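You operate a simulated robot arm through the tools that you are given. There is no shell and no other tool. Be economical: measure what you need, move in short steps, check, and stop when the job is done.

Carry out the task below with a simulated two-armed robot. There is one attempt and no reset: what you move stays moved.

JOB
Hold the small basket on the top of the dark table steady with one hand and put the ochre bag from the top of the small table in it with the other.

The check looks at the end state, three seconds after you hand in, the way a careful person would. Anything else that was tipped, shoved, dropped, spilled or broken makes it a failure.

ROBOT AND FRAMES
Two 7-joint arms with two-finger parallel grippers on one trunk, on a base that drives. Base frame: it is fixed to the floor where the robot stands at the start and does not move with it; the origin is under the middle of the robot, x ahead of it, y to its left, z up. Readings come in m, rad, newtons and seconds.
The left shoulder is at the start at [0.06, 0.144, 0.901], the right one opposite. With the tool pointing down near the work surface each hand reaches from about 0.32 to 0.74 m from the robot's upright axis, wherever it stands, measured 20 degrees to its own side. Places, roughly: small basket [-1.25, 2.5, 0.75]. Payload 1.57 kg a hand.
The tool frame of a hand sits at the grasp point between the pads (the TCP): z along the fingers, y along the line on which they close. The tips reach 0.03 m beyond it. The gripper opens to 0.11 m. The fingers are 0.024 m wide and 0.012 m thick; the gripper's body (0.048 by 0.112 m) begins 0.078 m behind the TCP.
Orientation is that of the tool frame in the base frame, as a unit quaternion [x, y, z, w]. With the fingers straight down and closing along the base's y, the tool's x points along the base's -x, its y along +y and its z along -z.

CONTROLS
- The arms move only by the tool apply_moves. It takes "left_moves", "right_moves" or both (then of equal length, played together; a hand with none holds still); each is a list of rows, each an object (a shift or turn left out is 0, a gripper value left out holds the last) with "rot": the turn, a rotation vector about the tool's x, y, z in units of 8 degrees (1.0 is 8 degrees), a list of three; "travel": the shift along the tool's x, y, z in units of 30 mm (1.0 is 30 mm), a list of three; "jaw": the gripper command, from -1 (fully open) to 1 (shut), values between in proportion. In form: [{"rot": [rx, ry, rz], "travel": [dx, dy, dz], "jaw": jaw}, ...]. A call has 1 to 12 rows; each row shifts and turns the commanded pose from where the row before left it, along the tool's axes as they then stand. A call with a number of a shift or a turn outside -1 to 1 is refused whole. Rows are played at 5 a second. More than 0.05 m and 0.15 rad between two rows, or a gripper value outside its range, and nothing of the call is played. A pose out of reach is approached as far as the arm can. The call stops where the force on the tool passes 40 N (or 10 N more than at its start, if that is more) or the arm is blocked; 0.2 s more then pass. The fingers move at their own pace (about 0.045 m/s each) and stop on an object; they squeeze with about 43 N. The grip force told is the motor's: it shows also when the fingers shut on nothing. Time passes only in rows, and 0.2 s behind the last, so rows that do not move let the fingers close. It gives the time, the measured TCP pose, the force on the tool (base axes), the opening and the grip force at its end, in the units of the frame above (readings bear some noise), with the torque about the TCP (base axes, N m) and any sound that the robot's microphone picked up, and new pictures: "views" is both (left out), scene, wrist or none (wrist: the cameras of the hands that moved).
- Cameras (640 x 400 px; columns grow to the right, rows downward): "scene" is now at [0.0486, 0.0186, 1.5146]; the picture's right is [0.22, -0.98, 0.00], its down [-0.71, -0.16, -0.69] and it looks along [0.67, 0.15, -0.73] (base axes); focal length 290 px, centre (320, 200). "left" rides on the left gripper at [0.07, -0.016, -0.141] in its tool frame; the picture's right is [0.23, 0.97, 0.00], its down [-0.86, 0.20, -0.48] and it looks along [-0.47, 0.11, 0.88] (tool axes); focal length 222 px, centre (320, 200). "right" rides on the right gripper at [0.07, 0.016, -0.141] in its tool frame; the picture's right is [-0.23, 0.97, 0.00], its down [-0.86, -0.20, -0.48] and it looks along [-0.47, -0.11, 0.88] (tool axes); focal length 222 px, centre (320, 200). There is no depth. A picture from a camera that has moved, and an enlarged one, comes with that camera's place and axes in the base frame and with its lens.
- raise_lower(by): slides the trunk up (or, below 0, down) by that many m; the arms and the scene camera ride with it, the base frame stays. It gives what a move gives, with no picture.
- roll_base(legs): drives the robot by 1 to 6 legs, each [ahead, left, turn to the left] in m, m and rad, along the robot's own axes; the way and the turn of a leg run together, so that a leg with both is an arc; at most 1.5 m and 3.142 rad a leg. The arms and the cameras ride along, it lands a little off, and it stops where it bumps. It gives what a move gives, and a new picture of the scene camera.
- pan_tilt(pan, tilt): turns the head with the scene camera to pan (to the left, within 1.501 rad either way) and tilt (down, from -0.506 to 1.204), counted from straight ahead of the robot. It gives what a move gives, and a new picture of the scene camera.
- close_up(camera, box): a new picture of the part [left, top, right, bottom] of that camera's present view, enlarged. It takes no simulated time.
- close_job(): hands the job in; it is judged then, once.

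Work in short steps. Places have to be worked out from the pictures, the camera data and where the tool is seen: move nearer, look again, correct. Check each grasp and each placing, and mend what went wrong. You have 120 turns and 260 pictures in all, those below and enlarged ones among them. Open the grippers and draw the arms clear of the work before you hand the job in, unless the task says otherwise; then end with one line.

The tools are called after "Emit:" as a command line: name --argument value ..., lists and objects as JSON in quotes. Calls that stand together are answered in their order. apply_moves: Moves the arms, as the interface text tells. Its arguments: {"type":"object","properties":{"left_moves":{"type":"array","items":{"type":"object","properties":{"rot":{"type":"array","items":{"type":"number"}},"travel":{"type":"array","items":{"type":"number"}},"jaw":{"type":"number"}}}},"right_moves":{"type":"array","items":{"type":"object","properties":{"rot":{"type":"array","items":{"type":"number"}},"travel":{"type":"array","items":{"type":"number"}},"jaw":{"type":"number"}}}},"views":{"type":"string","enum":["both","scene","wrist","none"]}},"required":[]} The other tools are called the same way: raise_lower (by) slides the trunk up or down; roll_base (legs) drives the base; pan_tilt (pan, tilt) turns the head that bears the scene camera; close_up (camera, box) takes an enlarged picture of a part of a camera's view; close_job () hands the job in.

At the start:

```text
time_s: 0.0
left_ee_pos: [0.4195, 0.3446, 0.9824]
left_tcp_rot: [0.0, 1.0, 0.0, 0.0]
left_wrist_force: [0.2, 0.3, -0.3]
left_moment: [0.03, 0.03, 0.0]
left_width: 0.11
left_grasp_force: 0.0
right_ee_pos: [0.4597, -0.0306, 1.0356]
right_tcp_rot: [-0.001, 1.0, 0.0, 0.001]
right_wrist_force: [0.7, -0.8, 0.0]
right_moment: [0.01, 0.07, -0.01]
right_width: 0.1102
right_grasp_force: 0.0
trunk travel left (down, up): [-0.5, 0.09]
robot x, y, heading: [0.0009, 0.0015, -0.002]
head pan, tilt: [0.218, 0.813]
```

scene: 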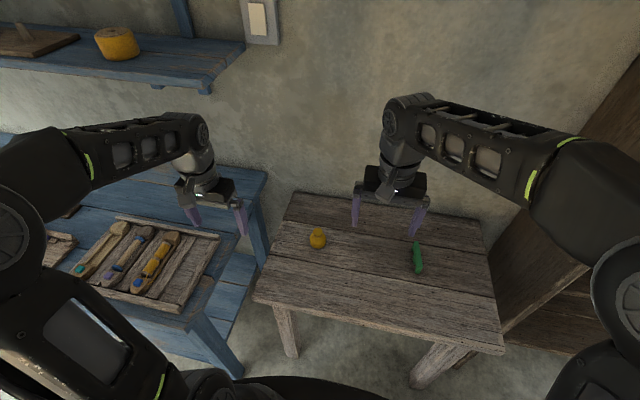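
right: 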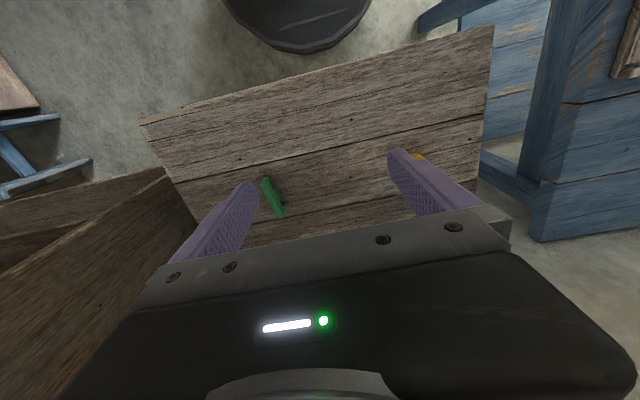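
left: 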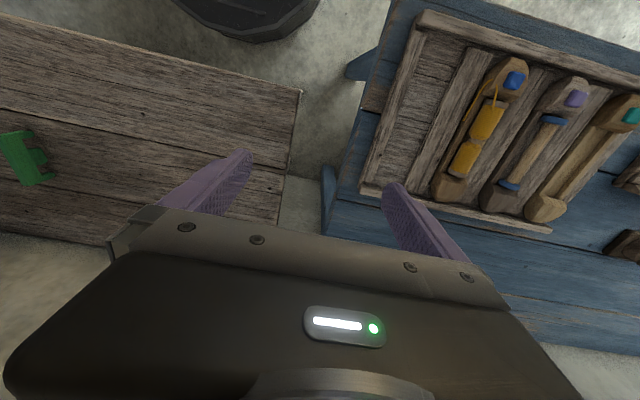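

The small table ahead carries a small yellow-ochre object and a green one. I look at them enlarged.

Emit:
close_up --camera "scene" --box '[260, 190, 460, 315]'

Emit:
close_up --camera "right" --box '[220, 100, 500, 275]'

```text
3.20 times, centred on (360, 252) of scene
camera zoom: at [0.0486, 0.0186, 1.5146], right [0.22, -0.98, 0.0], down [-0.71, -0.16, -0.69], along [0.67, 0.15, -0.73], focal length 930 px, centre (192, 32)
```

zoom: 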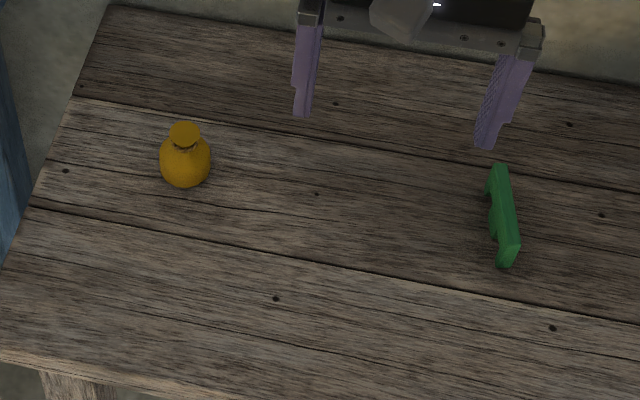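

```text
2.29 times, centred on (360, 188) of right
camera zoom: at [0.3909, -0.0148, 1.179], right [0.23, 0.97, 0.0], down [0.86, -0.2, 0.48], along [0.47, -0.11, -0.88], focal length 508 px, centre (229, 229)
```

zoom: 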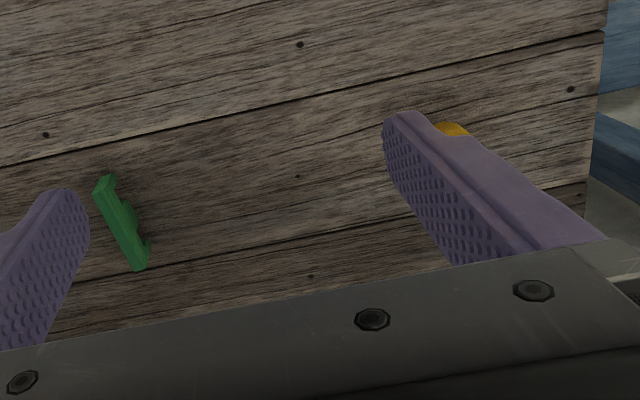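

The ochre bag stands at about [0.59, 0.147], apparently about 5 cm wide. Before choosing hands, I look to the left for the basket.

Emit:
pan_tilt --pan 1.5 --tilt 0.35

```text
time_s: 1.4
left_ee_pos: [0.4202, 0.3456, 0.9827]
left_tcp_rot: [0.0, 1.0, 0.0, 0.0]
left_wrist_force: [0.0, -0.3, 0.1]
left_moment: [0.0, 0.01, -0.03]
left_width: 0.1099
left_grasp_force: 0.1
right_ee_pos: [0.4609, -0.0314, 1.0359]
right_tcp_rot: [0.0, 1.0, 0.0, 0.0]
right_wrist_force: [-0.8, 0.1, 0.1]
right_moment: [0.01, 0.0, 0.01]
right_width: 0.11
right_grasp_force: 0.1
trunk travel left (down, up): [-0.5, 0.09]
robot x, y, heading: [0.0027, -0.0005, 0.001]
head pan, tilt: [1.499, 0.351]
camera scene: at [-0.0227, 0.0941, 1.5553], right [1.0, -0.07, 0.0], down [-0.02, -0.34, -0.94], along [0.07, 0.94, -0.34], focal length 290 px, centre (320, 200)
```

scene: 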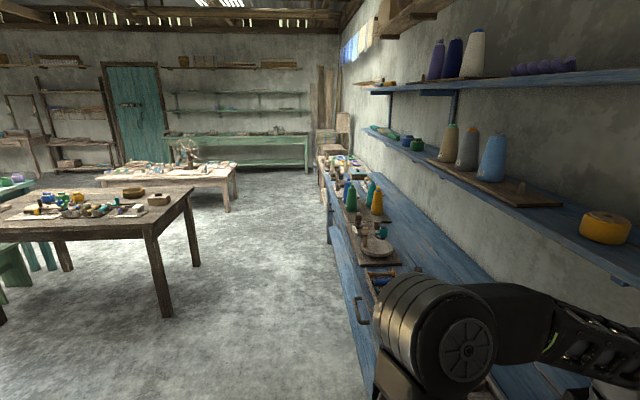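

A cluttered brown table lies to the left; I enlarge it to find the basket.

Emit:
close_up --camera "scene" --box '[0, 160, 220, 297]'

```text
2.91 times, centred on (110, 228) of scene
camera zoom: at [-0.0227, 0.0941, 1.5553], right [1.0, -0.07, 0.0], down [-0.02, -0.34, -0.94], along [0.07, 0.94, -0.34], focal length 845 px, centre (931, 117)
```

zoom: 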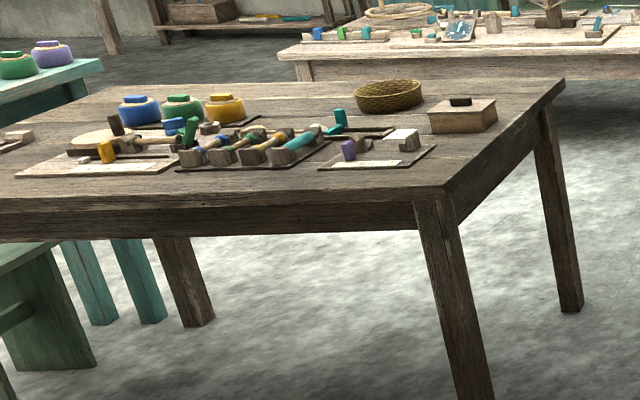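

The basket sits near the far side of the brown table, with a box beside it. First I'll fetch the bag with the left hand: bring it above the bag, and shift the right hand aside.

Emit:
apply_moves --left_moves '[{"travel": [-0.81, -0.943, 0.5], "jaw": -1}, {"travel": [-0.81, -0.943, 0.5]}, {"travel": [-0.81, -0.943, 0.5]}, {"travel": [-0.81, -0.943, 0.5]}, {"travel": [-0.81, -0.943, 0.5]}, {"travel": [-0.81, -0.943, 0.5]}, {"travel": [-0.81, -0.943, 0.5]}]' --right_moves '[{"travel": [0, -1, 0]}, {"travel": [0, -1, 0]}, {"travel": [0, -1, 0]}, {"travel": [0, -1, 0]}, {"travel": [0, -1, 0]}, {"travel": [0, 0, 0]}, {"travel": [0, 0, 0]}]' --views "none"

Emit:
pan_tilt --pan 0.218 --tilt 0.813

Emit:
close_up --camera "left" --box '[0, 0, 640, 400]'

```text
time_s: 3.0
left_ee_pos: [0.5918, 0.1447, 0.8769]
left_tcp_rot: [0.0, 1.0, -0.001, 0.0]
left_wrist_force: [0.5, -0.7, 0.0]
left_moment: [0.01, 0.01, 0.02]
left_width: 0.1099
left_grasp_force: 0.1
right_ee_pos: [0.46, -0.1803, 1.0366]
right_tcp_rot: [0.0, 1.0, 0.0, 0.0]
right_wrist_force: [-0.4, 0.3, 0.2]
right_moment: [0.0, -0.01, -0.03]
right_width: 0.1099
right_grasp_force: 0.0
trunk travel left (down, up): [-0.5, 0.09]
robot x, y, heading: [0.0037, -0.0018, -0.001]
head pan, tilt: [1.499, 0.351]
```

```text
time_s: 4.5
left_ee_pos: [0.5919, 0.1466, 0.8777]
left_tcp_rot: [0.0, 1.0, 0.0, -0.001]
left_wrist_force: [0.7, 0.4, -0.3]
left_moment: [0.02, 0.0, -0.03]
left_width: 0.1099
left_grasp_force: 0.1
right_ee_pos: [0.4595, -0.1798, 1.0364]
right_tcp_rot: [0.0, 1.0, 0.001, -0.001]
right_wrist_force: [0.1, -0.1, -0.9]
right_moment: [0.01, 0.02, 0.03]
right_width: 0.1098
right_grasp_force: 0.0
trunk travel left (down, up): [-0.5, 0.09]
robot x, y, heading: [-0.0003, 0.0011, 0.006]
head pan, tilt: [0.218, 0.813]
camera scene: at [0.0487, 0.0186, 1.5146], right [0.22, -0.98, 0.0], down [-0.71, -0.16, -0.69], along [0.67, 0.15, -0.73], focal length 290 px, centre (320, 200)
```

scene: 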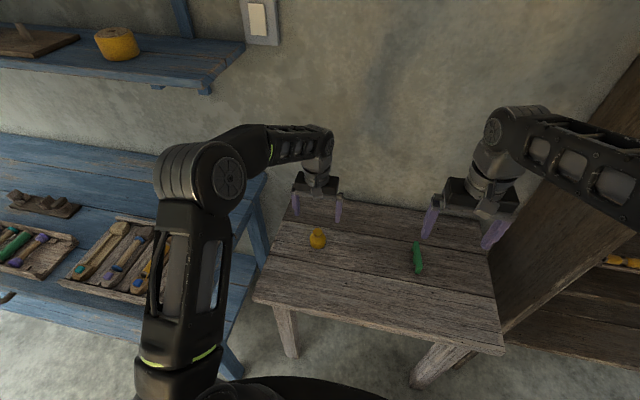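

```text
1.00 times, centred on (320, 200) of left
camera zoom: at [0.5201, 0.1305, 1.0191], right [-0.23, 0.97, 0.0], down [0.86, 0.2, 0.48], along [0.47, 0.11, -0.88], focal length 222 px, centre (320, 200)
```

zoom: 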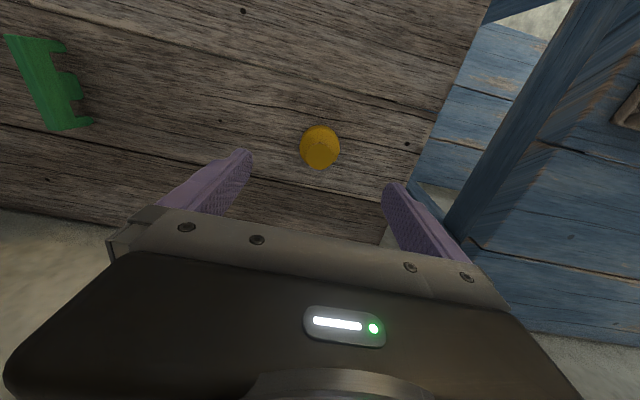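

Triangulating gives the bag at about [0.597, 0.149], body centre z≈0.725. I descend most of the way and check.

Emit:
apply_moves --left_moves '[{"travel": [-0.17, 0.08, 0.9]}, {"travel": [0, 0, 0.9]}, {"travel": [0, 0, 0.9]}, {"travel": [0, 0, 0.7]}]' --views "both"

Emit:
close_up --camera "scene" --box '[270, 190, 370, 252]'

```text
time_s: 5.5
left_ee_pos: [0.5978, 0.148, 0.7746]
left_tcp_rot: [0.0, 1.0, 0.0, 0.0]
left_wrist_force: [0.2, 0.3, -0.2]
left_moment: [0.03, 0.0, 0.02]
left_width: 0.11
left_grasp_force: 0.1
right_ee_pos: [0.4606, -0.1816, 1.037]
right_tcp_rot: [-0.001, 1.0, 0.0, 0.0]
right_wrist_force: [-0.4, -0.3, -0.1]
right_moment: [-0.01, -0.01, 0.0]
right_width: 0.1099
right_grasp_force: 0.0
trunk travel left (down, up): [-0.5, 0.09]
robot x, y, heading: [0.0002, 0.0027, 0.006]
head pan, tilt: [0.218, 0.813]
camera scene: at [0.0489, 0.0185, 1.5146], right [0.22, -0.98, 0.0], down [-0.71, -0.16, -0.69], along [0.67, 0.15, -0.73], focal length 290 px, centre (320, 200)
camera left: at [0.5253, 0.1331, 0.9168], right [-0.23, 0.97, 0.0], down [0.85, 0.2, 0.48], along [0.47, 0.11, -0.88], focal length 222 px, centre (320, 200)
```

scene: 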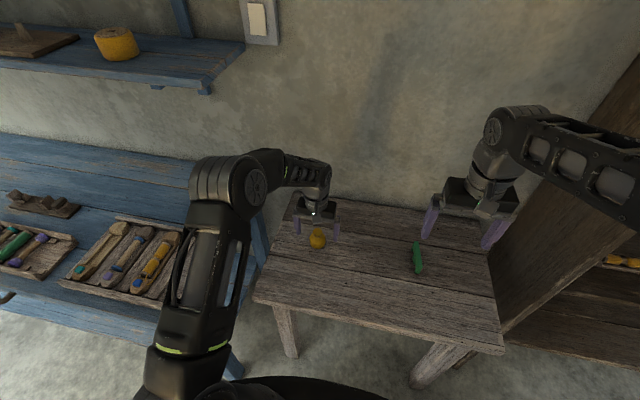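
left: 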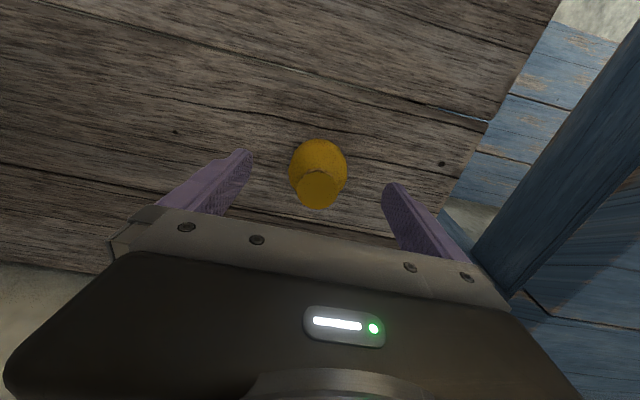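

```text
6.40 times, centred on (320, 221) of scene
camera zoom: at [0.0489, 0.0185, 1.5146], right [0.22, -0.98, 0.0], down [-0.71, -0.16, -0.69], along [0.67, 0.15, -0.73], focal length 1859 px, centre (320, 66)
```

zoom: 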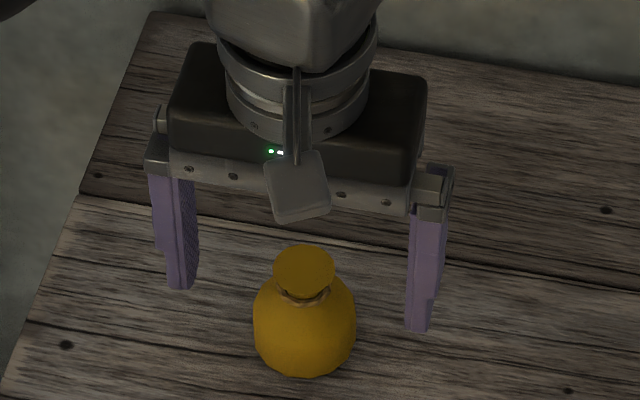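

The bag top is at about z=0.776, centred between the fingers. I go down about 33 mm more, then close.

Emit:
apply_moves --left_moves '[{"travel": [0.12, 0, 0.5]}, {"travel": [0, 0, 0.55]}, {"jaw": 1}, {"jaw": 1}, {"jaw": 1}, {"jaw": 1}, {"jaw": 1}]' --views "both"

Emit:
close_up --camera "scene" --box '[270, 190, 370, 252]'

```text
time_s: 7.1
left_ee_pos: [0.5914, 0.149, 0.7443]
left_tcp_rot: [0.0, 1.0, 0.0, 0.0]
left_wrist_force: [-0.5, -0.7, 0.0]
left_moment: [-0.05, -0.01, 0.01]
left_width: 0.0505
left_grasp_force: 27.2
right_ee_pos: [0.4593, -0.1805, 1.0363]
right_tcp_rot: [0.0, 1.0, 0.0, -0.001]
right_wrist_force: [0.4, -0.2, 0.0]
right_moment: [-0.02, -0.02, -0.01]
right_width: 0.11
right_grasp_force: 0.1
trunk travel left (down, up): [-0.5, 0.09]
robot x, y, heading: [-0.0029, 0.0029, 0.005]
head pan, tilt: [0.218, 0.813]
camera scene: at [0.0487, 0.0185, 1.5146], right [0.22, -0.98, 0.0], down [-0.71, -0.16, -0.69], along [0.67, 0.15, -0.73], focal length 290 px, centre (320, 200)
camera left: at [0.5208, 0.133, 0.8858], right [-0.23, 0.97, 0.0], down [0.86, 0.2, 0.48], along [0.47, 0.11, -0.88], focal length 222 px, centre (320, 200)
```

scene: 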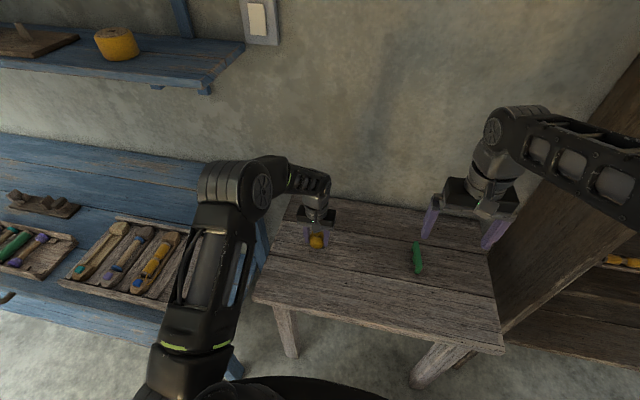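
left: 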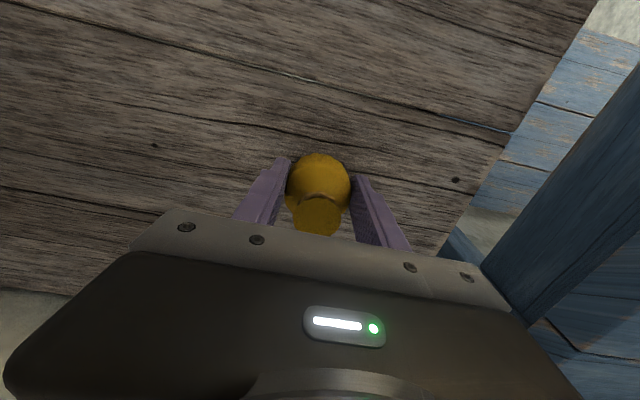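

```text
6.40 times, centred on (320, 221) of scene
camera zoom: at [0.0487, 0.0185, 1.5146], right [0.22, -0.98, 0.0], down [-0.71, -0.16, -0.69], along [0.67, 0.15, -0.73], focal length 1859 px, centre (320, 66)
```

zoom: 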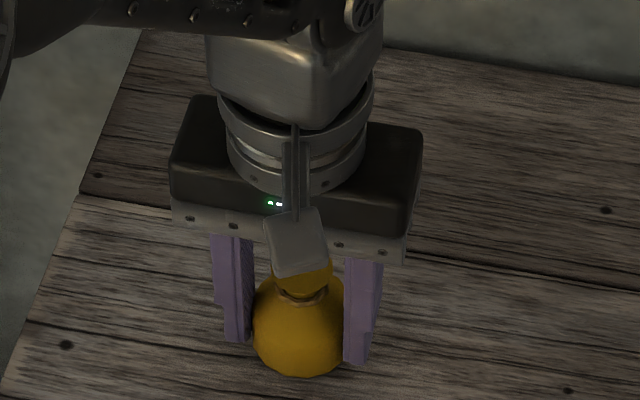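

Gripped at 50 mm opening, 27 N. I lift it and check.

Emit:
apply_moves --left_moves '[{"travel": [0, 0, -0.4], "jaw": 1}, {"travel": [0, 0, -0.8]}, {"travel": [0, 0, -1]}, {"travel": [0, 0, -1]}, {"travel": [0, 0, -1]}, {"travel": [0, 0, -1]}, {"travel": [0, 0, -1]}, {"travel": [0, 0, -1]}]' --views "wrist"

```text
time_s: 8.9
left_ee_pos: [0.5915, 0.1489, 0.9611]
left_tcp_rot: [0.0, 1.0, 0.0, 0.001]
left_wrist_force: [-0.2, -0.4, -0.8]
left_moment: [0.0, 0.0, 0.02]
left_width: 0.05
left_grasp_force: 43.0
right_ee_pos: [0.4604, -0.1806, 1.0365]
right_tcp_rot: [0.0, 1.0, 0.0, 0.0]
right_wrist_force: [0.3, 0.8, -0.3]
right_moment: [-0.01, 0.04, 0.0]
right_width: 0.1102
right_grasp_force: 0.1
trunk travel left (down, up): [-0.5, 0.09]
robot x, y, heading: [0.0022, 0.0032, 0.0]
head pan, tilt: [0.218, 0.813]
camera left: at [0.5202, 0.1326, 1.1023], right [-0.23, 0.97, 0.0], down [0.86, 0.2, 0.48], along [0.47, 0.11, -0.88], focal length 222 px, centre (320, 200)
```

left: 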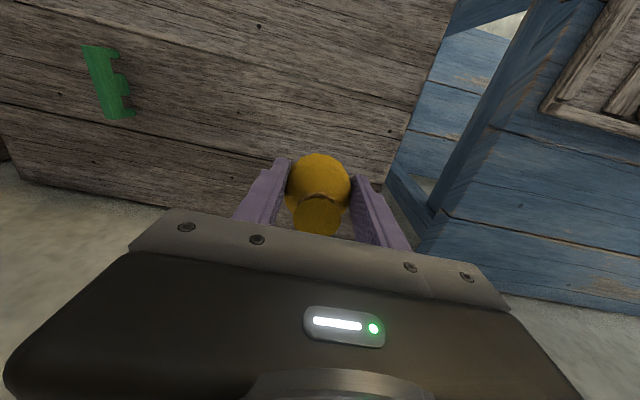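

The bag is held firmly. I draw both hands in near the body before driving.

Emit:
apply_moves --left_moves '[{"travel": [1, 0.3, -0.5], "jaw": 1}, {"travel": [1, 0.3, -0.5]}, {"travel": [1, 0.3, -0.5]}, {"travel": [1, 0.3, -0.5]}, {"travel": [1, 0.3, -0.5]}, {"travel": [1, 0.3, 0]}, {"travel": [0.7, 0, 0]}]' --right_moves '[{"travel": [0.4, 0, 0]}, {"travel": [0.4, 0, 0]}, {"travel": [0.4, 0, 0]}, {"travel": [0.4, 0, 0]}, {"travel": [0.4, 0, 0]}, {"travel": [0, 0, 0]}, {"travel": [0, 0, 0]}]' --views "scene"

Emit:
pan_tilt --pan 1.5 --tilt 0.6

```text
time_s: 10.5
left_ee_pos: [0.3897, 0.2023, 1.0351]
left_tcp_rot: [0.0, 1.0, 0.0, 0.0]
left_wrist_force: [-0.5, 0.2, -0.7]
left_moment: [0.01, 0.02, 0.03]
left_width: 0.0501
left_grasp_force: 42.8
right_ee_pos: [0.3998, -0.1815, 1.0376]
right_tcp_rot: [0.0, 1.0, -0.001, 0.0]
right_wrist_force: [0.6, 0.1, 0.7]
right_moment: [-0.01, -0.02, -0.02]
right_width: 0.1102
right_grasp_force: 0.1
trunk travel left (down, up): [-0.5, 0.09]
robot x, y, heading: [0.0006, -0.0002, 0.003]
head pan, tilt: [0.218, 0.813]
camera scene: at [0.0481, 0.0185, 1.5146], right [0.22, -0.98, 0.0], down [-0.71, -0.16, -0.69], along [0.67, 0.15, -0.73], focal length 290 px, centre (320, 200)
```

scene: 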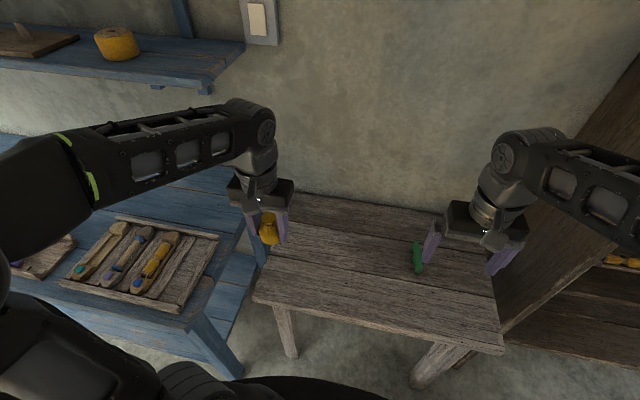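

```text
time_s: 11.9
left_ee_pos: [0.3911, 0.203, 1.0347]
left_tcp_rot: [0.0, 1.0, 0.0, 0.0]
left_wrist_force: [-0.2, -0.2, -0.5]
left_moment: [-0.02, 0.04, 0.03]
left_width: 0.05
left_grasp_force: 43.2
right_ee_pos: [0.4004, -0.1806, 1.0368]
right_tcp_rot: [0.0, 1.0, 0.0, 0.0]
right_wrist_force: [-0.2, -0.6, -0.1]
right_moment: [-0.03, -0.04, 0.01]
right_width: 0.1099
right_grasp_force: 0.0
trunk travel left (down, up): [-0.5, 0.09]
robot x, y, heading: [0.0011, 0.0006, -0.003]
head pan, tilt: [1.499, 0.6]
camera scene: at [-0.0231, 0.0894, 1.5326], right [1.0, -0.07, 0.0], down [-0.04, -0.56, -0.82], along [0.06, 0.82, -0.57], focal length 290 px, centre (320, 200)
```

scene: 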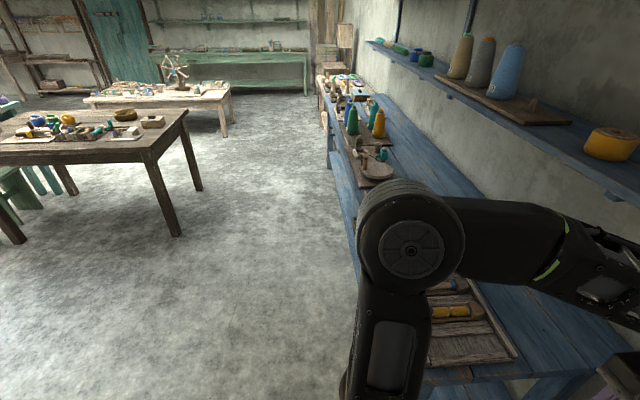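

Floor to the left is clear. I check the right rear before backing up.

Emit:
pan_tilt --pan -1.5 --tilt 0.7

```text
time_s: 14.6
left_ee_pos: [0.389, 0.2029, 1.0358]
left_tcp_rot: [0.001, 1.0, 0.0, 0.0]
left_wrist_force: [0.3, -0.3, -0.6]
left_moment: [-0.02, 0.0, -0.01]
left_width: 0.0495
left_grasp_force: 43.3
right_ee_pos: [0.4003, -0.181, 1.037]
right_tcp_rot: [0.0, 1.0, 0.0, -0.001]
right_wrist_force: [-0.8, 0.3, -0.3]
right_moment: [0.01, 0.03, 0.0]
right_width: 0.1098
right_grasp_force: 0.1
trunk travel left (down, up): [-0.5, 0.09]
robot x, y, heading: [0.0001, -0.0002, -0.004]
head pan, tilt: [-1.499, 0.7]
camera scene: at [-0.0233, -0.0835, 1.524], right [-1.0, -0.07, 0.0], down [-0.05, 0.64, -0.76], along [0.06, -0.76, -0.64], focal length 290 px, centre (320, 200)
```

scene: 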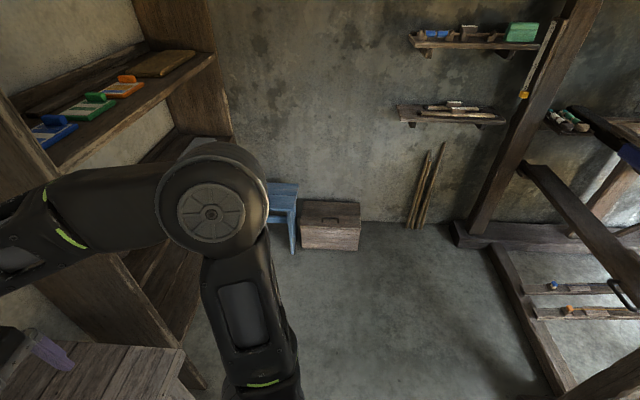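

Loom stands well behind on the right; I back up modestly with a drift to the left, then turn left 90°.

Emit:
pan_tilt --pan 0.3 --tilt 0.5

Emit:
roll_base --legs '[[-0.45, 0.3, 0], [0, 0, 1.571]]'

```text
time_s: 16.4
left_ee_pos: [0.3906, 0.202, 1.0353]
left_tcp_rot: [0.0, 1.0, 0.0, 0.0]
left_wrist_force: [0.2, 0.5, -0.5]
left_moment: [0.0, 0.02, -0.01]
left_width: 0.0495
left_grasp_force: 42.9
right_ee_pos: [0.4013, -0.1797, 1.0375]
right_tcp_rot: [0.0, 1.0, 0.0, 0.0]
right_wrist_force: [0.2, -0.7, -0.1]
right_moment: [-0.03, -0.01, 0.02]
right_width: 0.1099
right_grasp_force: 0.2
trunk travel left (down, up): [-0.5, 0.09]
robot x, y, heading: [0.0013, 0.0015, 0.002]
head pan, tilt: [0.3, 0.499]
camera scene: at [0.0575, 0.0281, 1.5417], right [0.3, -0.96, 0.0], down [-0.46, -0.14, -0.88], along [0.84, 0.26, -0.48], focal length 290 px, centre (320, 200)
```

scene: 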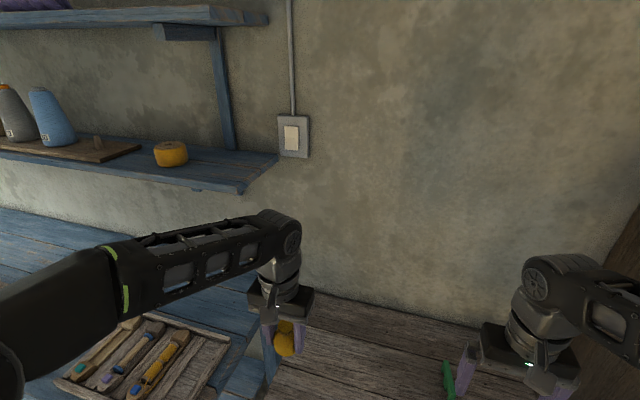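

```text
time_s: 23.3
left_ee_pos: [-0.6428, 0.6939, 1.035]
left_tcp_rot: [-0.703, 0.712, 0.0, 0.0]
left_wrist_force: [-0.1, -0.3, 0.0]
left_moment: [-0.03, -0.03, 0.04]
left_width: 0.0489
left_grasp_force: 43.2
right_ee_pos: [-0.2597, 0.6985, 1.0368]
right_tcp_rot: [-0.702, 0.712, 0.001, 0.0]
right_wrist_force: [-0.3, 0.4, 0.5]
right_moment: [0.0, -0.02, -0.01]
right_width: 0.1101
right_grasp_force: 0.1
trunk travel left (down, up): [-0.5, 0.09]
robot x, y, heading: [-0.4467, 0.2994, 1.558]
head pan, tilt: [0.3, 0.499]
camera scene: at [-0.4714, 0.359, 1.5417], right [0.96, 0.28, 0.0], down [0.14, -0.46, -0.88], along [-0.25, 0.84, -0.48], focal length 290 px, centre (320, 200)
```

scene: 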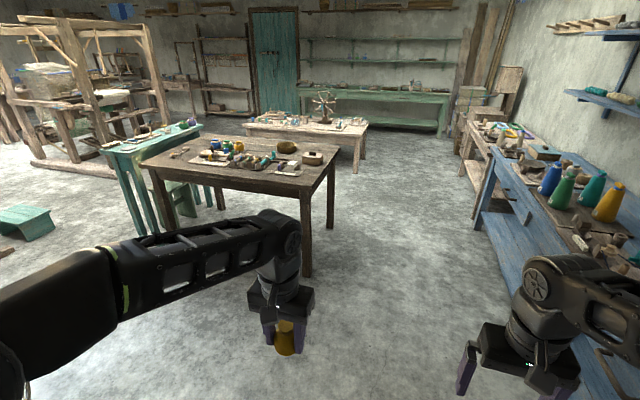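

The basket is near [-1.43, 2.57], table right edge x≈-1.02, and box at about [-1.15, 2.4]. I'll drive up the aisle and turn to face the table's right end.

Emit:
roll_base --legs '[[1.1, 0.02, 0], [1.12, 0, 0], [0, 0, 1.584]]'

Emit:
pan_tilt --pan 0.0 --tilt 0.75

```text
time_s: 38.0
left_ee_pos: [-0.8247, 2.2991, 1.0358]
left_tcp_rot: [1.0, 0.005, 0.0, 0.0]
left_wrist_force: [-0.6, -0.7, -0.4]
left_moment: [-0.03, 0.02, 0.01]
left_width: 0.0481
left_grasp_force: 43.3
right_ee_pos: [-0.8385, 2.6837, 1.0379]
right_tcp_rot: [1.0, 0.004, 0.0, 0.0]
right_wrist_force: [-0.7, 0.3, -1.0]
right_moment: [0.01, 0.03, -0.02]
right_width: 0.11
right_grasp_force: 0.0
trunk travel left (down, up): [-0.5, 0.09]
robot x, y, heading: [-0.4381, 2.5021, -3.132]
head pan, tilt: [0.3, 0.499]
camera scene: at [-0.493, 2.4794, 1.5417], right [-0.3, 0.95, 0.0], down [0.46, 0.15, -0.88], along [-0.84, -0.27, -0.48], focal length 290 px, centre (320, 200)
```

scene: 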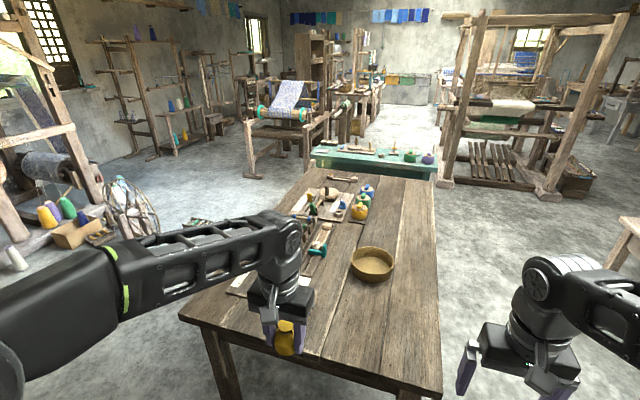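

```text
time_s: 38.8
left_ee_pos: [-0.8269, 2.3008, 1.0357]
left_tcp_rot: [1.0, 0.004, -0.001, -0.001]
left_wrist_force: [-0.2, -0.6, -2.1]
left_moment: [-0.01, 0.0, 0.01]
left_width: 0.0479
left_grasp_force: 42.3
right_ee_pos: [-0.8385, 2.6826, 1.0368]
right_tcp_rot: [1.0, 0.005, -0.001, 0.0]
right_wrist_force: [-0.5, 0.4, 0.6]
right_moment: [0.01, 0.0, 0.01]
right_width: 0.11
right_grasp_force: 0.0
trunk travel left (down, up): [-0.5, 0.09]
robot x, y, heading: [-0.4345, 2.5045, -3.134]
head pan, tilt: [0.0, 0.75]
camera scene: at [-0.4892, 2.5063, 1.5198], right [-0.01, 1.0, 0.0], down [0.68, 0.01, -0.73], along [-0.73, -0.01, -0.68], focal length 290 px, centre (320, 200)
```

scene: 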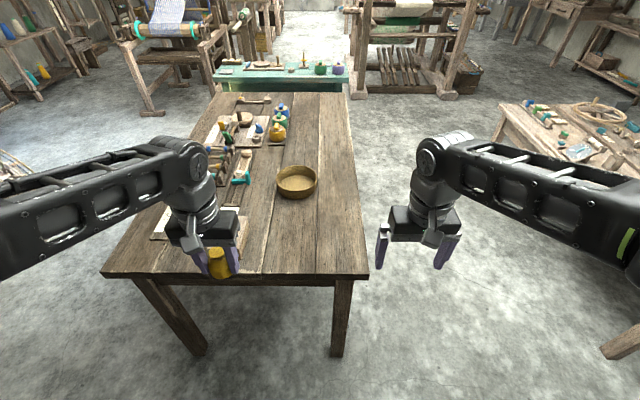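

The basket is about [-1.437, 2.39], ~0.17 m across, 0.44 m in from the table end. I move closer to the table's end, slightly left.

Emit:
roll_base --legs '[[0.15, 0.085, 0], [0.12, 0, 0]]'

Emit:
pan_tilt --pan 0.0 --tilt 0.9

Emit:
close_up --camera "left" --box '[0, 0, 640, 400]'

Emit:
close_up --camera "right" --box '[0, 0, 640, 400]'

```text
time_s: 41.1
left_ee_pos: [-1.0944, 2.2133, 1.0362]
left_tcp_rot: [1.0, 0.004, 0.001, 0.0]
left_wrist_force: [-0.9, -0.1, -1.0]
left_moment: [0.02, -0.06, 0.03]
left_width: 0.0479
left_grasp_force: 42.5
right_ee_pos: [-1.1065, 2.5962, 1.036]
right_tcp_rot: [1.0, 0.003, 0.001, 0.0]
right_wrist_force: [0.3, -0.9, -1.0]
right_moment: [-0.05, -0.08, -0.03]
right_width: 0.1098
right_grasp_force: 0.0
trunk travel left (down, up): [-0.5, 0.09]
robot x, y, heading: [-0.705, 2.4174, -3.135]
head pan, tilt: [0.0, 0.75]
camera scene: at [-0.7583, 2.4187, 1.5196], right [-0.01, 1.0, 0.0], down [0.68, 0.01, -0.73], along [-0.73, -0.01, -0.68], focal length 290 px, centre (320, 200)
```

scene: 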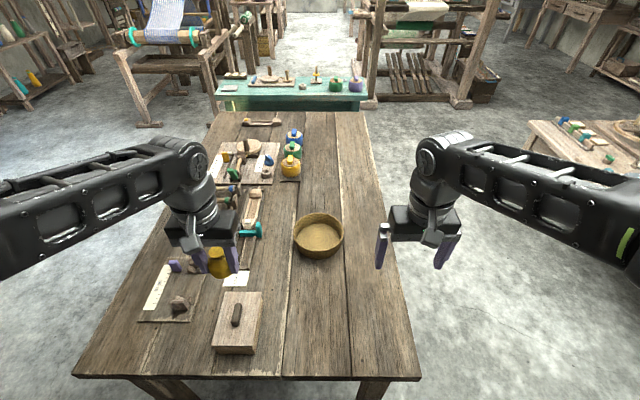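

```text
time_s: 41.8
left_ee_pos: [-1.0924, 2.2124, 1.0358]
left_tcp_rot: [1.0, 0.003, 0.0, 0.0]
left_wrist_force: [-0.1, 0.0, -1.2]
left_moment: [0.02, -0.02, 0.02]
left_width: 0.0475
left_grasp_force: 43.0
right_ee_pos: [-1.1058, 2.5953, 1.0362]
right_tcp_rot: [1.0, 0.004, 0.0, 0.0]
right_wrist_force: [-0.5, -0.5, -0.7]
right_moment: [0.02, -0.01, 0.01]
right_width: 0.1101
right_grasp_force: 0.1
trunk travel left (down, up): [-0.5, 0.09]
robot x, y, heading: [-0.7037, 2.4191, -3.135]
head pan, tilt: [0.0, 0.901]
camera scene: at [-0.749, 2.4188, 1.5078], right [-0.01, 1.0, 0.0], down [0.78, 0.01, -0.62], along [-0.62, 0.0, -0.78], focal length 290 px, centre (320, 200)
```

scene: 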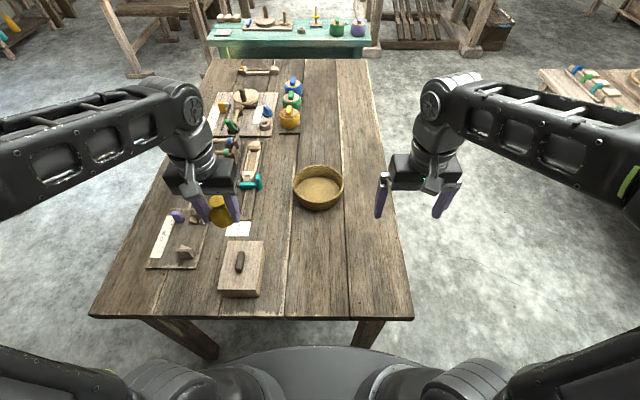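

```text
1.00 times, centred on (320, 200) of left
camera zoom: at [-1.0246, 2.23, 1.1769], right [0.23, -0.97, 0.0], down [-0.85, -0.21, 0.48], along [-0.46, -0.11, -0.88], focal length 222 px, centre (320, 200)
```

zoom: 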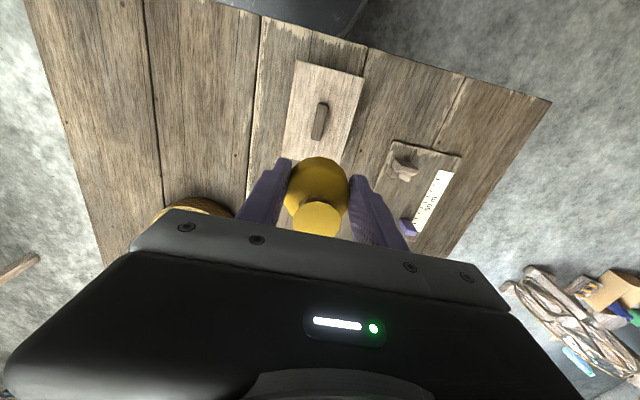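

```text
1.00 times, centred on (320, 200) of right
camera zoom: at [-1.0352, 2.5796, 1.1792], right [-0.22, -0.98, 0.0], down [-0.86, 0.19, 0.48], along [-0.47, 0.1, -0.88], focal length 222 px, centre (320, 200)
```

zoom: 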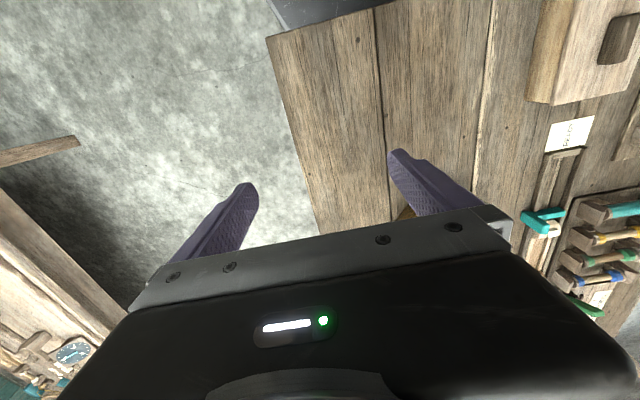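

The whole table is visible: the basket rim centre is about [-1.41, 2.41], radius ~0.087. I bring the right hand above its right rim at z≈0.9 with the jaw half open.

Emit:
apply_moves --right_moves '[{"travel": [-0.92, 0.288, 0.4], "jaw": -0.1}, {"travel": [-0.92, 0.288, 0.4]}, {"travel": [-0.92, 0.288, 0.4]}, {"travel": [-0.92, 0.288, 0.4]}, {"travel": [-0.92, 0.288, 0.4]}, {"travel": [-0.92, 0.288, 0.4]}, {"travel": [-0.92, 0.288, 0.4]}, {"travel": [-0.92, 0.288, 0.4]}, {"travel": [-0.92, 0.288, 0.4]}, {"travel": [-0.92, 0.288, 0.4]}, {"travel": [-0.92, 0.288, 0.4]}]' --views "both"

Emit:
close_up --camera "scene" --box '[240, 120, 400, 220]'

```text
time_s: 44.2
left_ee_pos: [-1.093, 2.2115, 1.0353]
left_tcp_rot: [1.0, 0.004, 0.0, 0.0]
left_wrist_force: [-0.2, -0.3, -1.2]
left_moment: [-0.01, -0.02, 0.02]
left_width: 0.0475
left_grasp_force: 43.1
right_ee_pos: [-1.3711, 2.5114, 0.9207]
right_tcp_rot: [1.0, 0.004, 0.001, -0.001]
right_wrist_force: [-0.6, -0.4, -0.9]
right_moment: [0.01, 0.0, -0.01]
right_width: 0.0605
right_grasp_force: 0.0
right hand out of reach, approached as far as the arm can: row 10, 11
trunk travel left (down, up): [-0.5, 0.09]
robot x, y, heading: [-0.7088, 2.4214, -3.133]
head pan, tilt: [0.0, 0.901]
camera scene: at [-0.7493, 2.4187, 1.5078], right [-0.01, 1.0, 0.0], down [0.78, 0.01, -0.62], along [-0.62, 0.0, -0.78], focal length 290 px, centre (320, 200)
camera right: at [-1.3008, 2.4946, 1.0629], right [-0.22, -0.98, 0.0], down [-0.86, 0.19, 0.48], along [-0.47, 0.11, -0.88], focal length 222 px, centre (320, 200)
```

scene: 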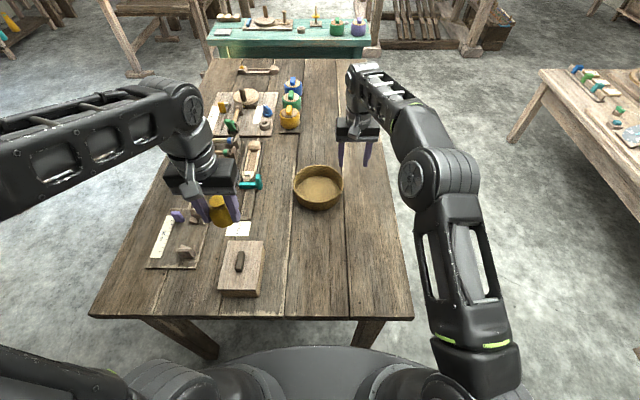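
right: 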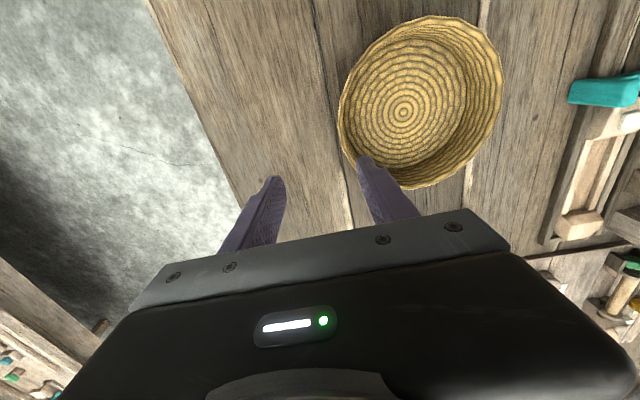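

```text
4.00 times, centred on (320, 170) of scene
camera zoom: at [-0.7493, 2.4187, 1.5078], right [-0.01, 1.0, 0.0], down [0.78, 0.01, -0.62], along [-0.62, 0.0, -0.78], focal length 1162 px, centre (320, 320)
```

zoom: 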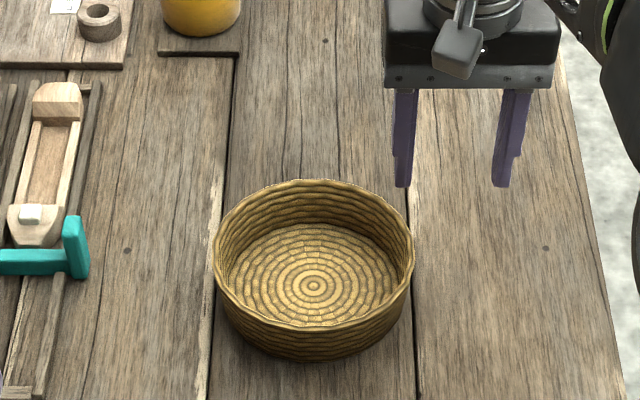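

Two-camera triangulation gives the rim centre at [-1.338, 2.412, 0.85], radius ~0.076, bottom ~0.795 (this table is higher). I tilt the right hand outward 16° and shift it back over the right rim.

Emit:
apply_moves --right_moves '[{"rot": [-1, 0, 0], "travel": [0.5, 0, 0]}, {"rot": [-1, 0, 0], "travel": [0.5, 0, 0]}, {"travel": [0, 0, 0]}]' --views "wrist"

```text
time_s: 45.0
left_ee_pos: [-1.0933, 2.2128, 1.0363]
left_tcp_rot: [1.0, 0.004, 0.0, 0.0]
left_wrist_force: [0.4, 0.2, -0.8]
left_moment: [0.01, 0.04, 0.03]
left_width: 0.0476
left_grasp_force: 43.2
right_ee_pos: [-1.3408, 2.5101, 0.9204]
right_tcp_rot: [0.99, 0.004, 0.001, 0.14]
right_wrist_force: [-0.7, 0.8, 0.3]
right_moment: [0.02, -0.02, -0.05]
right_width: 0.0605
right_grasp_force: 0.1
trunk travel left (down, up): [-0.5, 0.09]
robot x, y, heading: [-0.7031, 2.4207, -3.137]
head pan, tilt: [0.0, 0.901]
camera right: at [-1.2709, 2.5339, 1.062], right [-0.22, -0.94, 0.27], down [-0.86, 0.32, 0.4], along [-0.46, -0.14, -0.87], focal length 222 px, centre (320, 200)
```

right: 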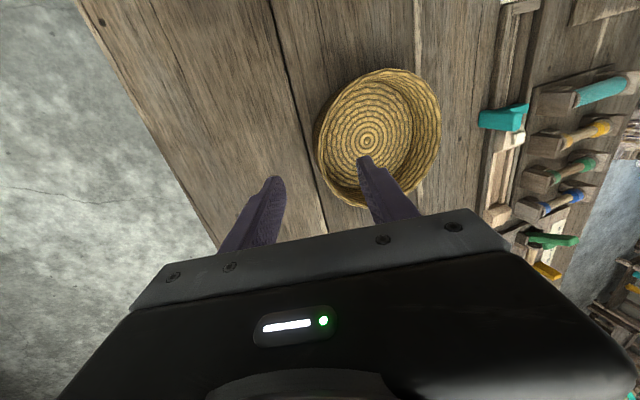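

The basket fix repeats. Descending along the tool axis puts the rim between the fingers; I go down ~78 mm.

Emit:
apply_moves --right_moves '[{"travel": [0, 0, 0.9]}, {"travel": [0, 0, 0.9]}, {"travel": [0, 0.05, 0.8]}]' --views "both"

Emit:
close_up --camera "scene" --box '[240, 130, 400, 230]'

```text
time_s: 45.8
left_ee_pos: [-1.094, 2.2119, 1.0343]
left_tcp_rot: [1.0, 0.003, 0.0, 0.001]
left_wrist_force: [-0.4, -0.2, -1.1]
left_moment: [0.01, -0.02, -0.02]
left_width: 0.0472
left_grasp_force: 43.4
right_ee_pos: [-1.3408, 2.488, 0.8473]
right_tcp_rot: [0.99, 0.004, 0.001, 0.139]
right_wrist_force: [-0.3, -0.4, 0.0]
right_moment: [0.02, 0.0, -0.01]
right_width: 0.0605
right_grasp_force: 0.0
trunk travel left (down, up): [-0.5, 0.09]
robot x, y, heading: [-0.7023, 2.421, -3.136]
head pan, tilt: [0.0, 0.901]
camera scene: at [-0.7494, 2.4186, 1.5078], right [-0.01, 1.0, 0.0], down [0.78, 0.01, -0.62], along [-0.62, 0.0, -0.78], focal length 290 px, centre (320, 200)
camera right: at [-1.271, 2.5117, 0.9876], right [-0.22, -0.94, 0.27], down [-0.86, 0.32, 0.4], along [-0.46, -0.14, -0.87], focal length 222 px, centre (320, 200)
```

scene: 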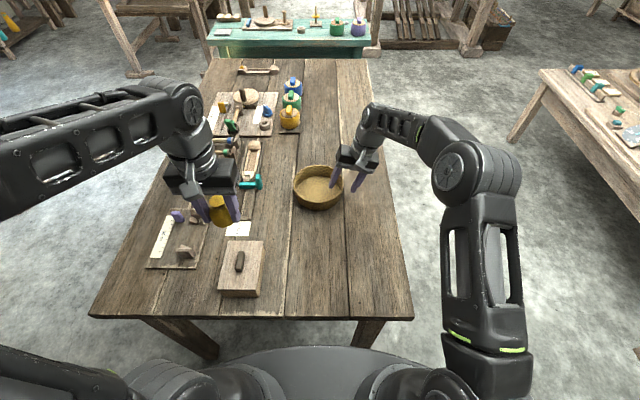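
right: 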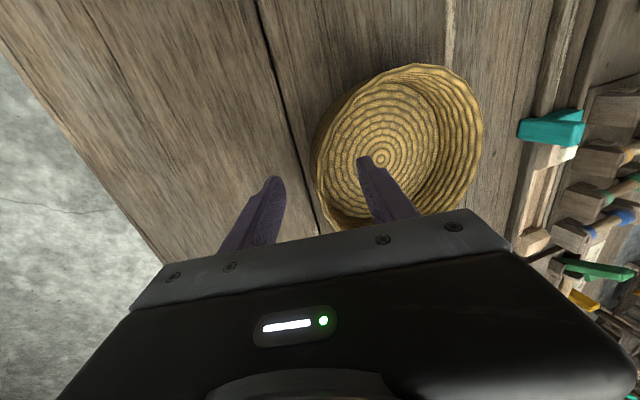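

```text
4.00 times, centred on (320, 180) of scene
camera zoom: at [-0.7494, 2.4186, 1.5078], right [-0.01, 1.0, 0.0], down [0.78, 0.01, -0.62], along [-0.62, 0.0, -0.78], focal length 1162 px, centre (320, 280)
```

zoom: 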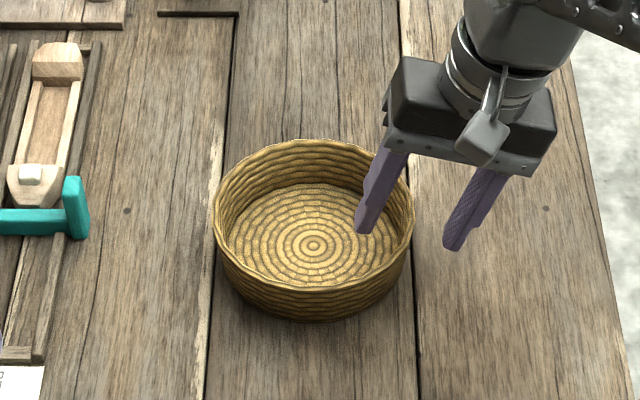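

The rim lies between the fingers; I go 8 mm deeper for a better bite, then close gently on the wall.

Emit:
apply_moves --right_moves '[{"travel": [0, -0.07, 0.27]}, {"jaw": 1}, {"jaw": 1}, {"jaw": 1}, {"jaw": 1}, {"jaw": 1}]' --views "both"

Emit:
close_up --camera "scene" --box '[240, 130, 400, 230]'

```text
time_s: 47.2
left_ee_pos: [-1.0934, 2.2121, 1.0357]
left_tcp_rot: [1.0, 0.003, 0.0, 0.0]
left_wrist_force: [0.0, 0.1, -0.7]
left_moment: [0.0, -0.04, 0.04]
left_width: 0.0476
left_grasp_force: 43.4
right_ee_pos: [-1.3408, 2.4883, 0.8371]
right_tcp_rot: [0.99, 0.004, 0.0, 0.139]
right_wrist_force: [-0.1, 0.4, -0.8]
right_moment: [0.08, 0.03, -0.01]
right_width: 0.0084
right_grasp_force: 27.0
trunk travel left (down, up): [-0.5, 0.09]
robot x, y, heading: [-0.7059, 2.4184, -3.138]
head pan, tilt: [0.0, 0.901]
camera scene: at [-0.7492, 2.4188, 1.5078], right [-0.01, 1.0, 0.0], down [0.78, 0.01, -0.62], along [-0.62, 0.0, -0.78], focal length 290 px, centre (320, 200)
camera right: at [-1.2708, 2.5116, 0.9794], right [-0.22, -0.94, 0.27], down [-0.86, 0.32, 0.4], along [-0.46, -0.14, -0.87], focal length 222 px, centre (320, 200)
```

scene: 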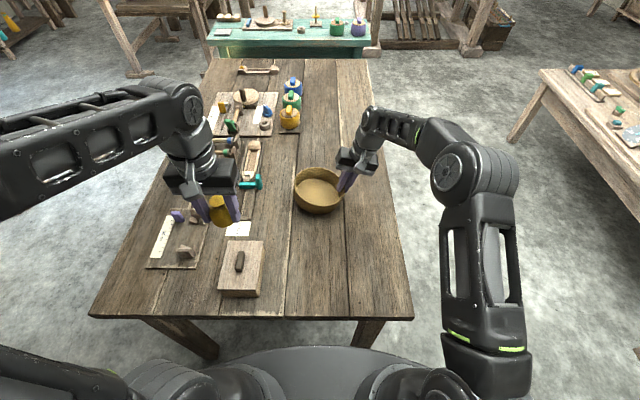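
right: 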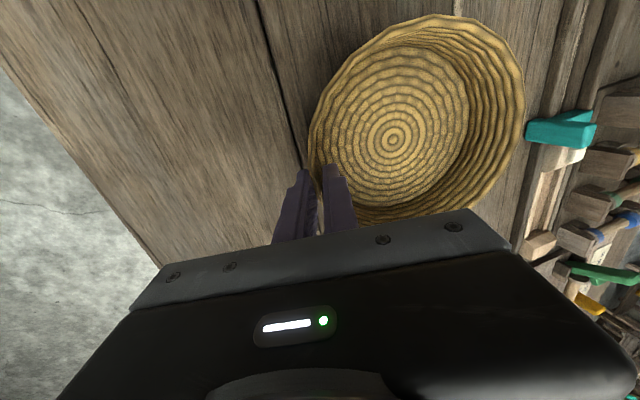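

```text
4.00 times, centred on (320, 180) of scene
camera zoom: at [-0.7492, 2.4188, 1.5078], right [-0.01, 1.0, 0.0], down [0.78, 0.01, -0.62], along [-0.62, 0.0, -0.78], focal length 1162 px, centre (320, 280)
```

zoom: 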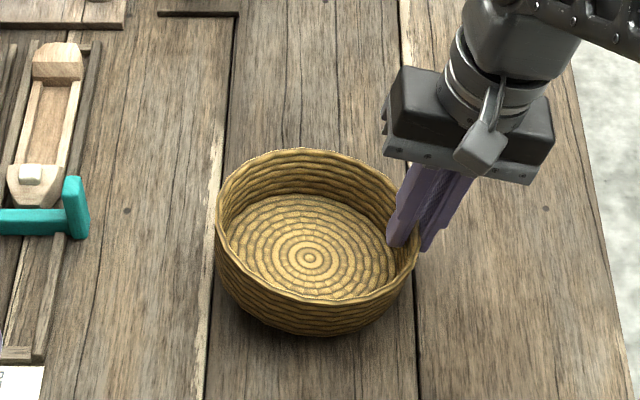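

The wall is gripped, but the basket aligned to the tilted pads and its left side lifted roughly 10°. I rotate the right hand back upright by ~8° to set it flat and look again.

Emit:
apply_moves --right_moves '[{"rot": [0.5, 0, 0]}, {"rot": [0.5, 0, 0]}, {"rot": [0, 0, 0]}]' --views "wrist"

Emit:
close_up --camera "scene" --box '[240, 130, 400, 230]'

```text
time_s: 48.0
left_ee_pos: [-1.093, 2.2132, 1.0359]
left_tcp_rot: [1.0, 0.003, 0.0, 0.0]
left_wrist_force: [0.2, -0.7, -0.5]
left_moment: [0.01, 0.01, 0.0]
left_width: 0.0477
left_grasp_force: 42.9
right_ee_pos: [-1.3416, 2.4879, 0.8381]
right_tcp_rot: [0.998, 0.003, 0.0, 0.07]
right_wrist_force: [-0.1, -1.0, 3.7]
right_moment: [-0.1, 0.17, 0.01]
right_width: 0.008
right_grasp_force: 27.1
trunk travel left (down, up): [-0.5, 0.09]
robot x, y, heading: [-0.7018, 2.4196, -3.129]
head pan, tilt: [0.0, 0.901]
camera right: at [-1.2707, 2.4912, 0.9821], right [-0.22, -0.97, 0.14], down [-0.86, 0.26, 0.45], along [-0.47, -0.02, -0.88], focal length 222 px, centre (320, 200)
```

right: 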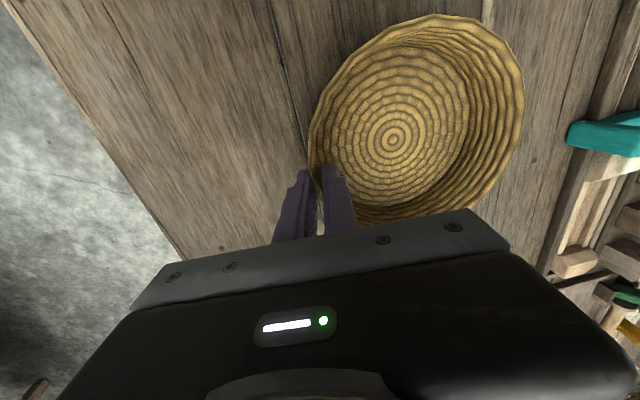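

```text
4.00 times, centred on (320, 180) of scene
camera zoom: at [-0.7487, 2.4186, 1.5079], right [-0.01, 1.0, 0.0], down [0.78, 0.01, -0.62], along [-0.62, 0.0, -0.78], focal length 1162 px, centre (320, 280)
```

zoom: 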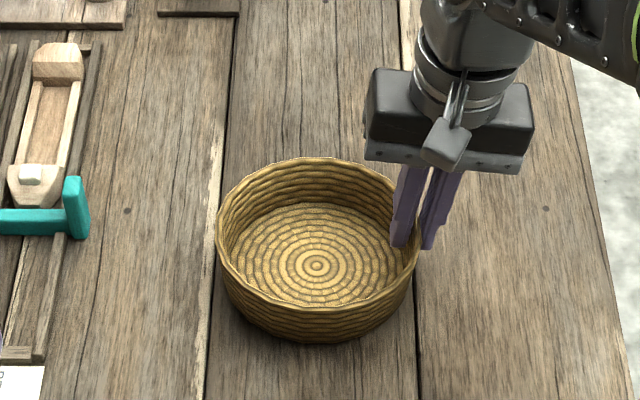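

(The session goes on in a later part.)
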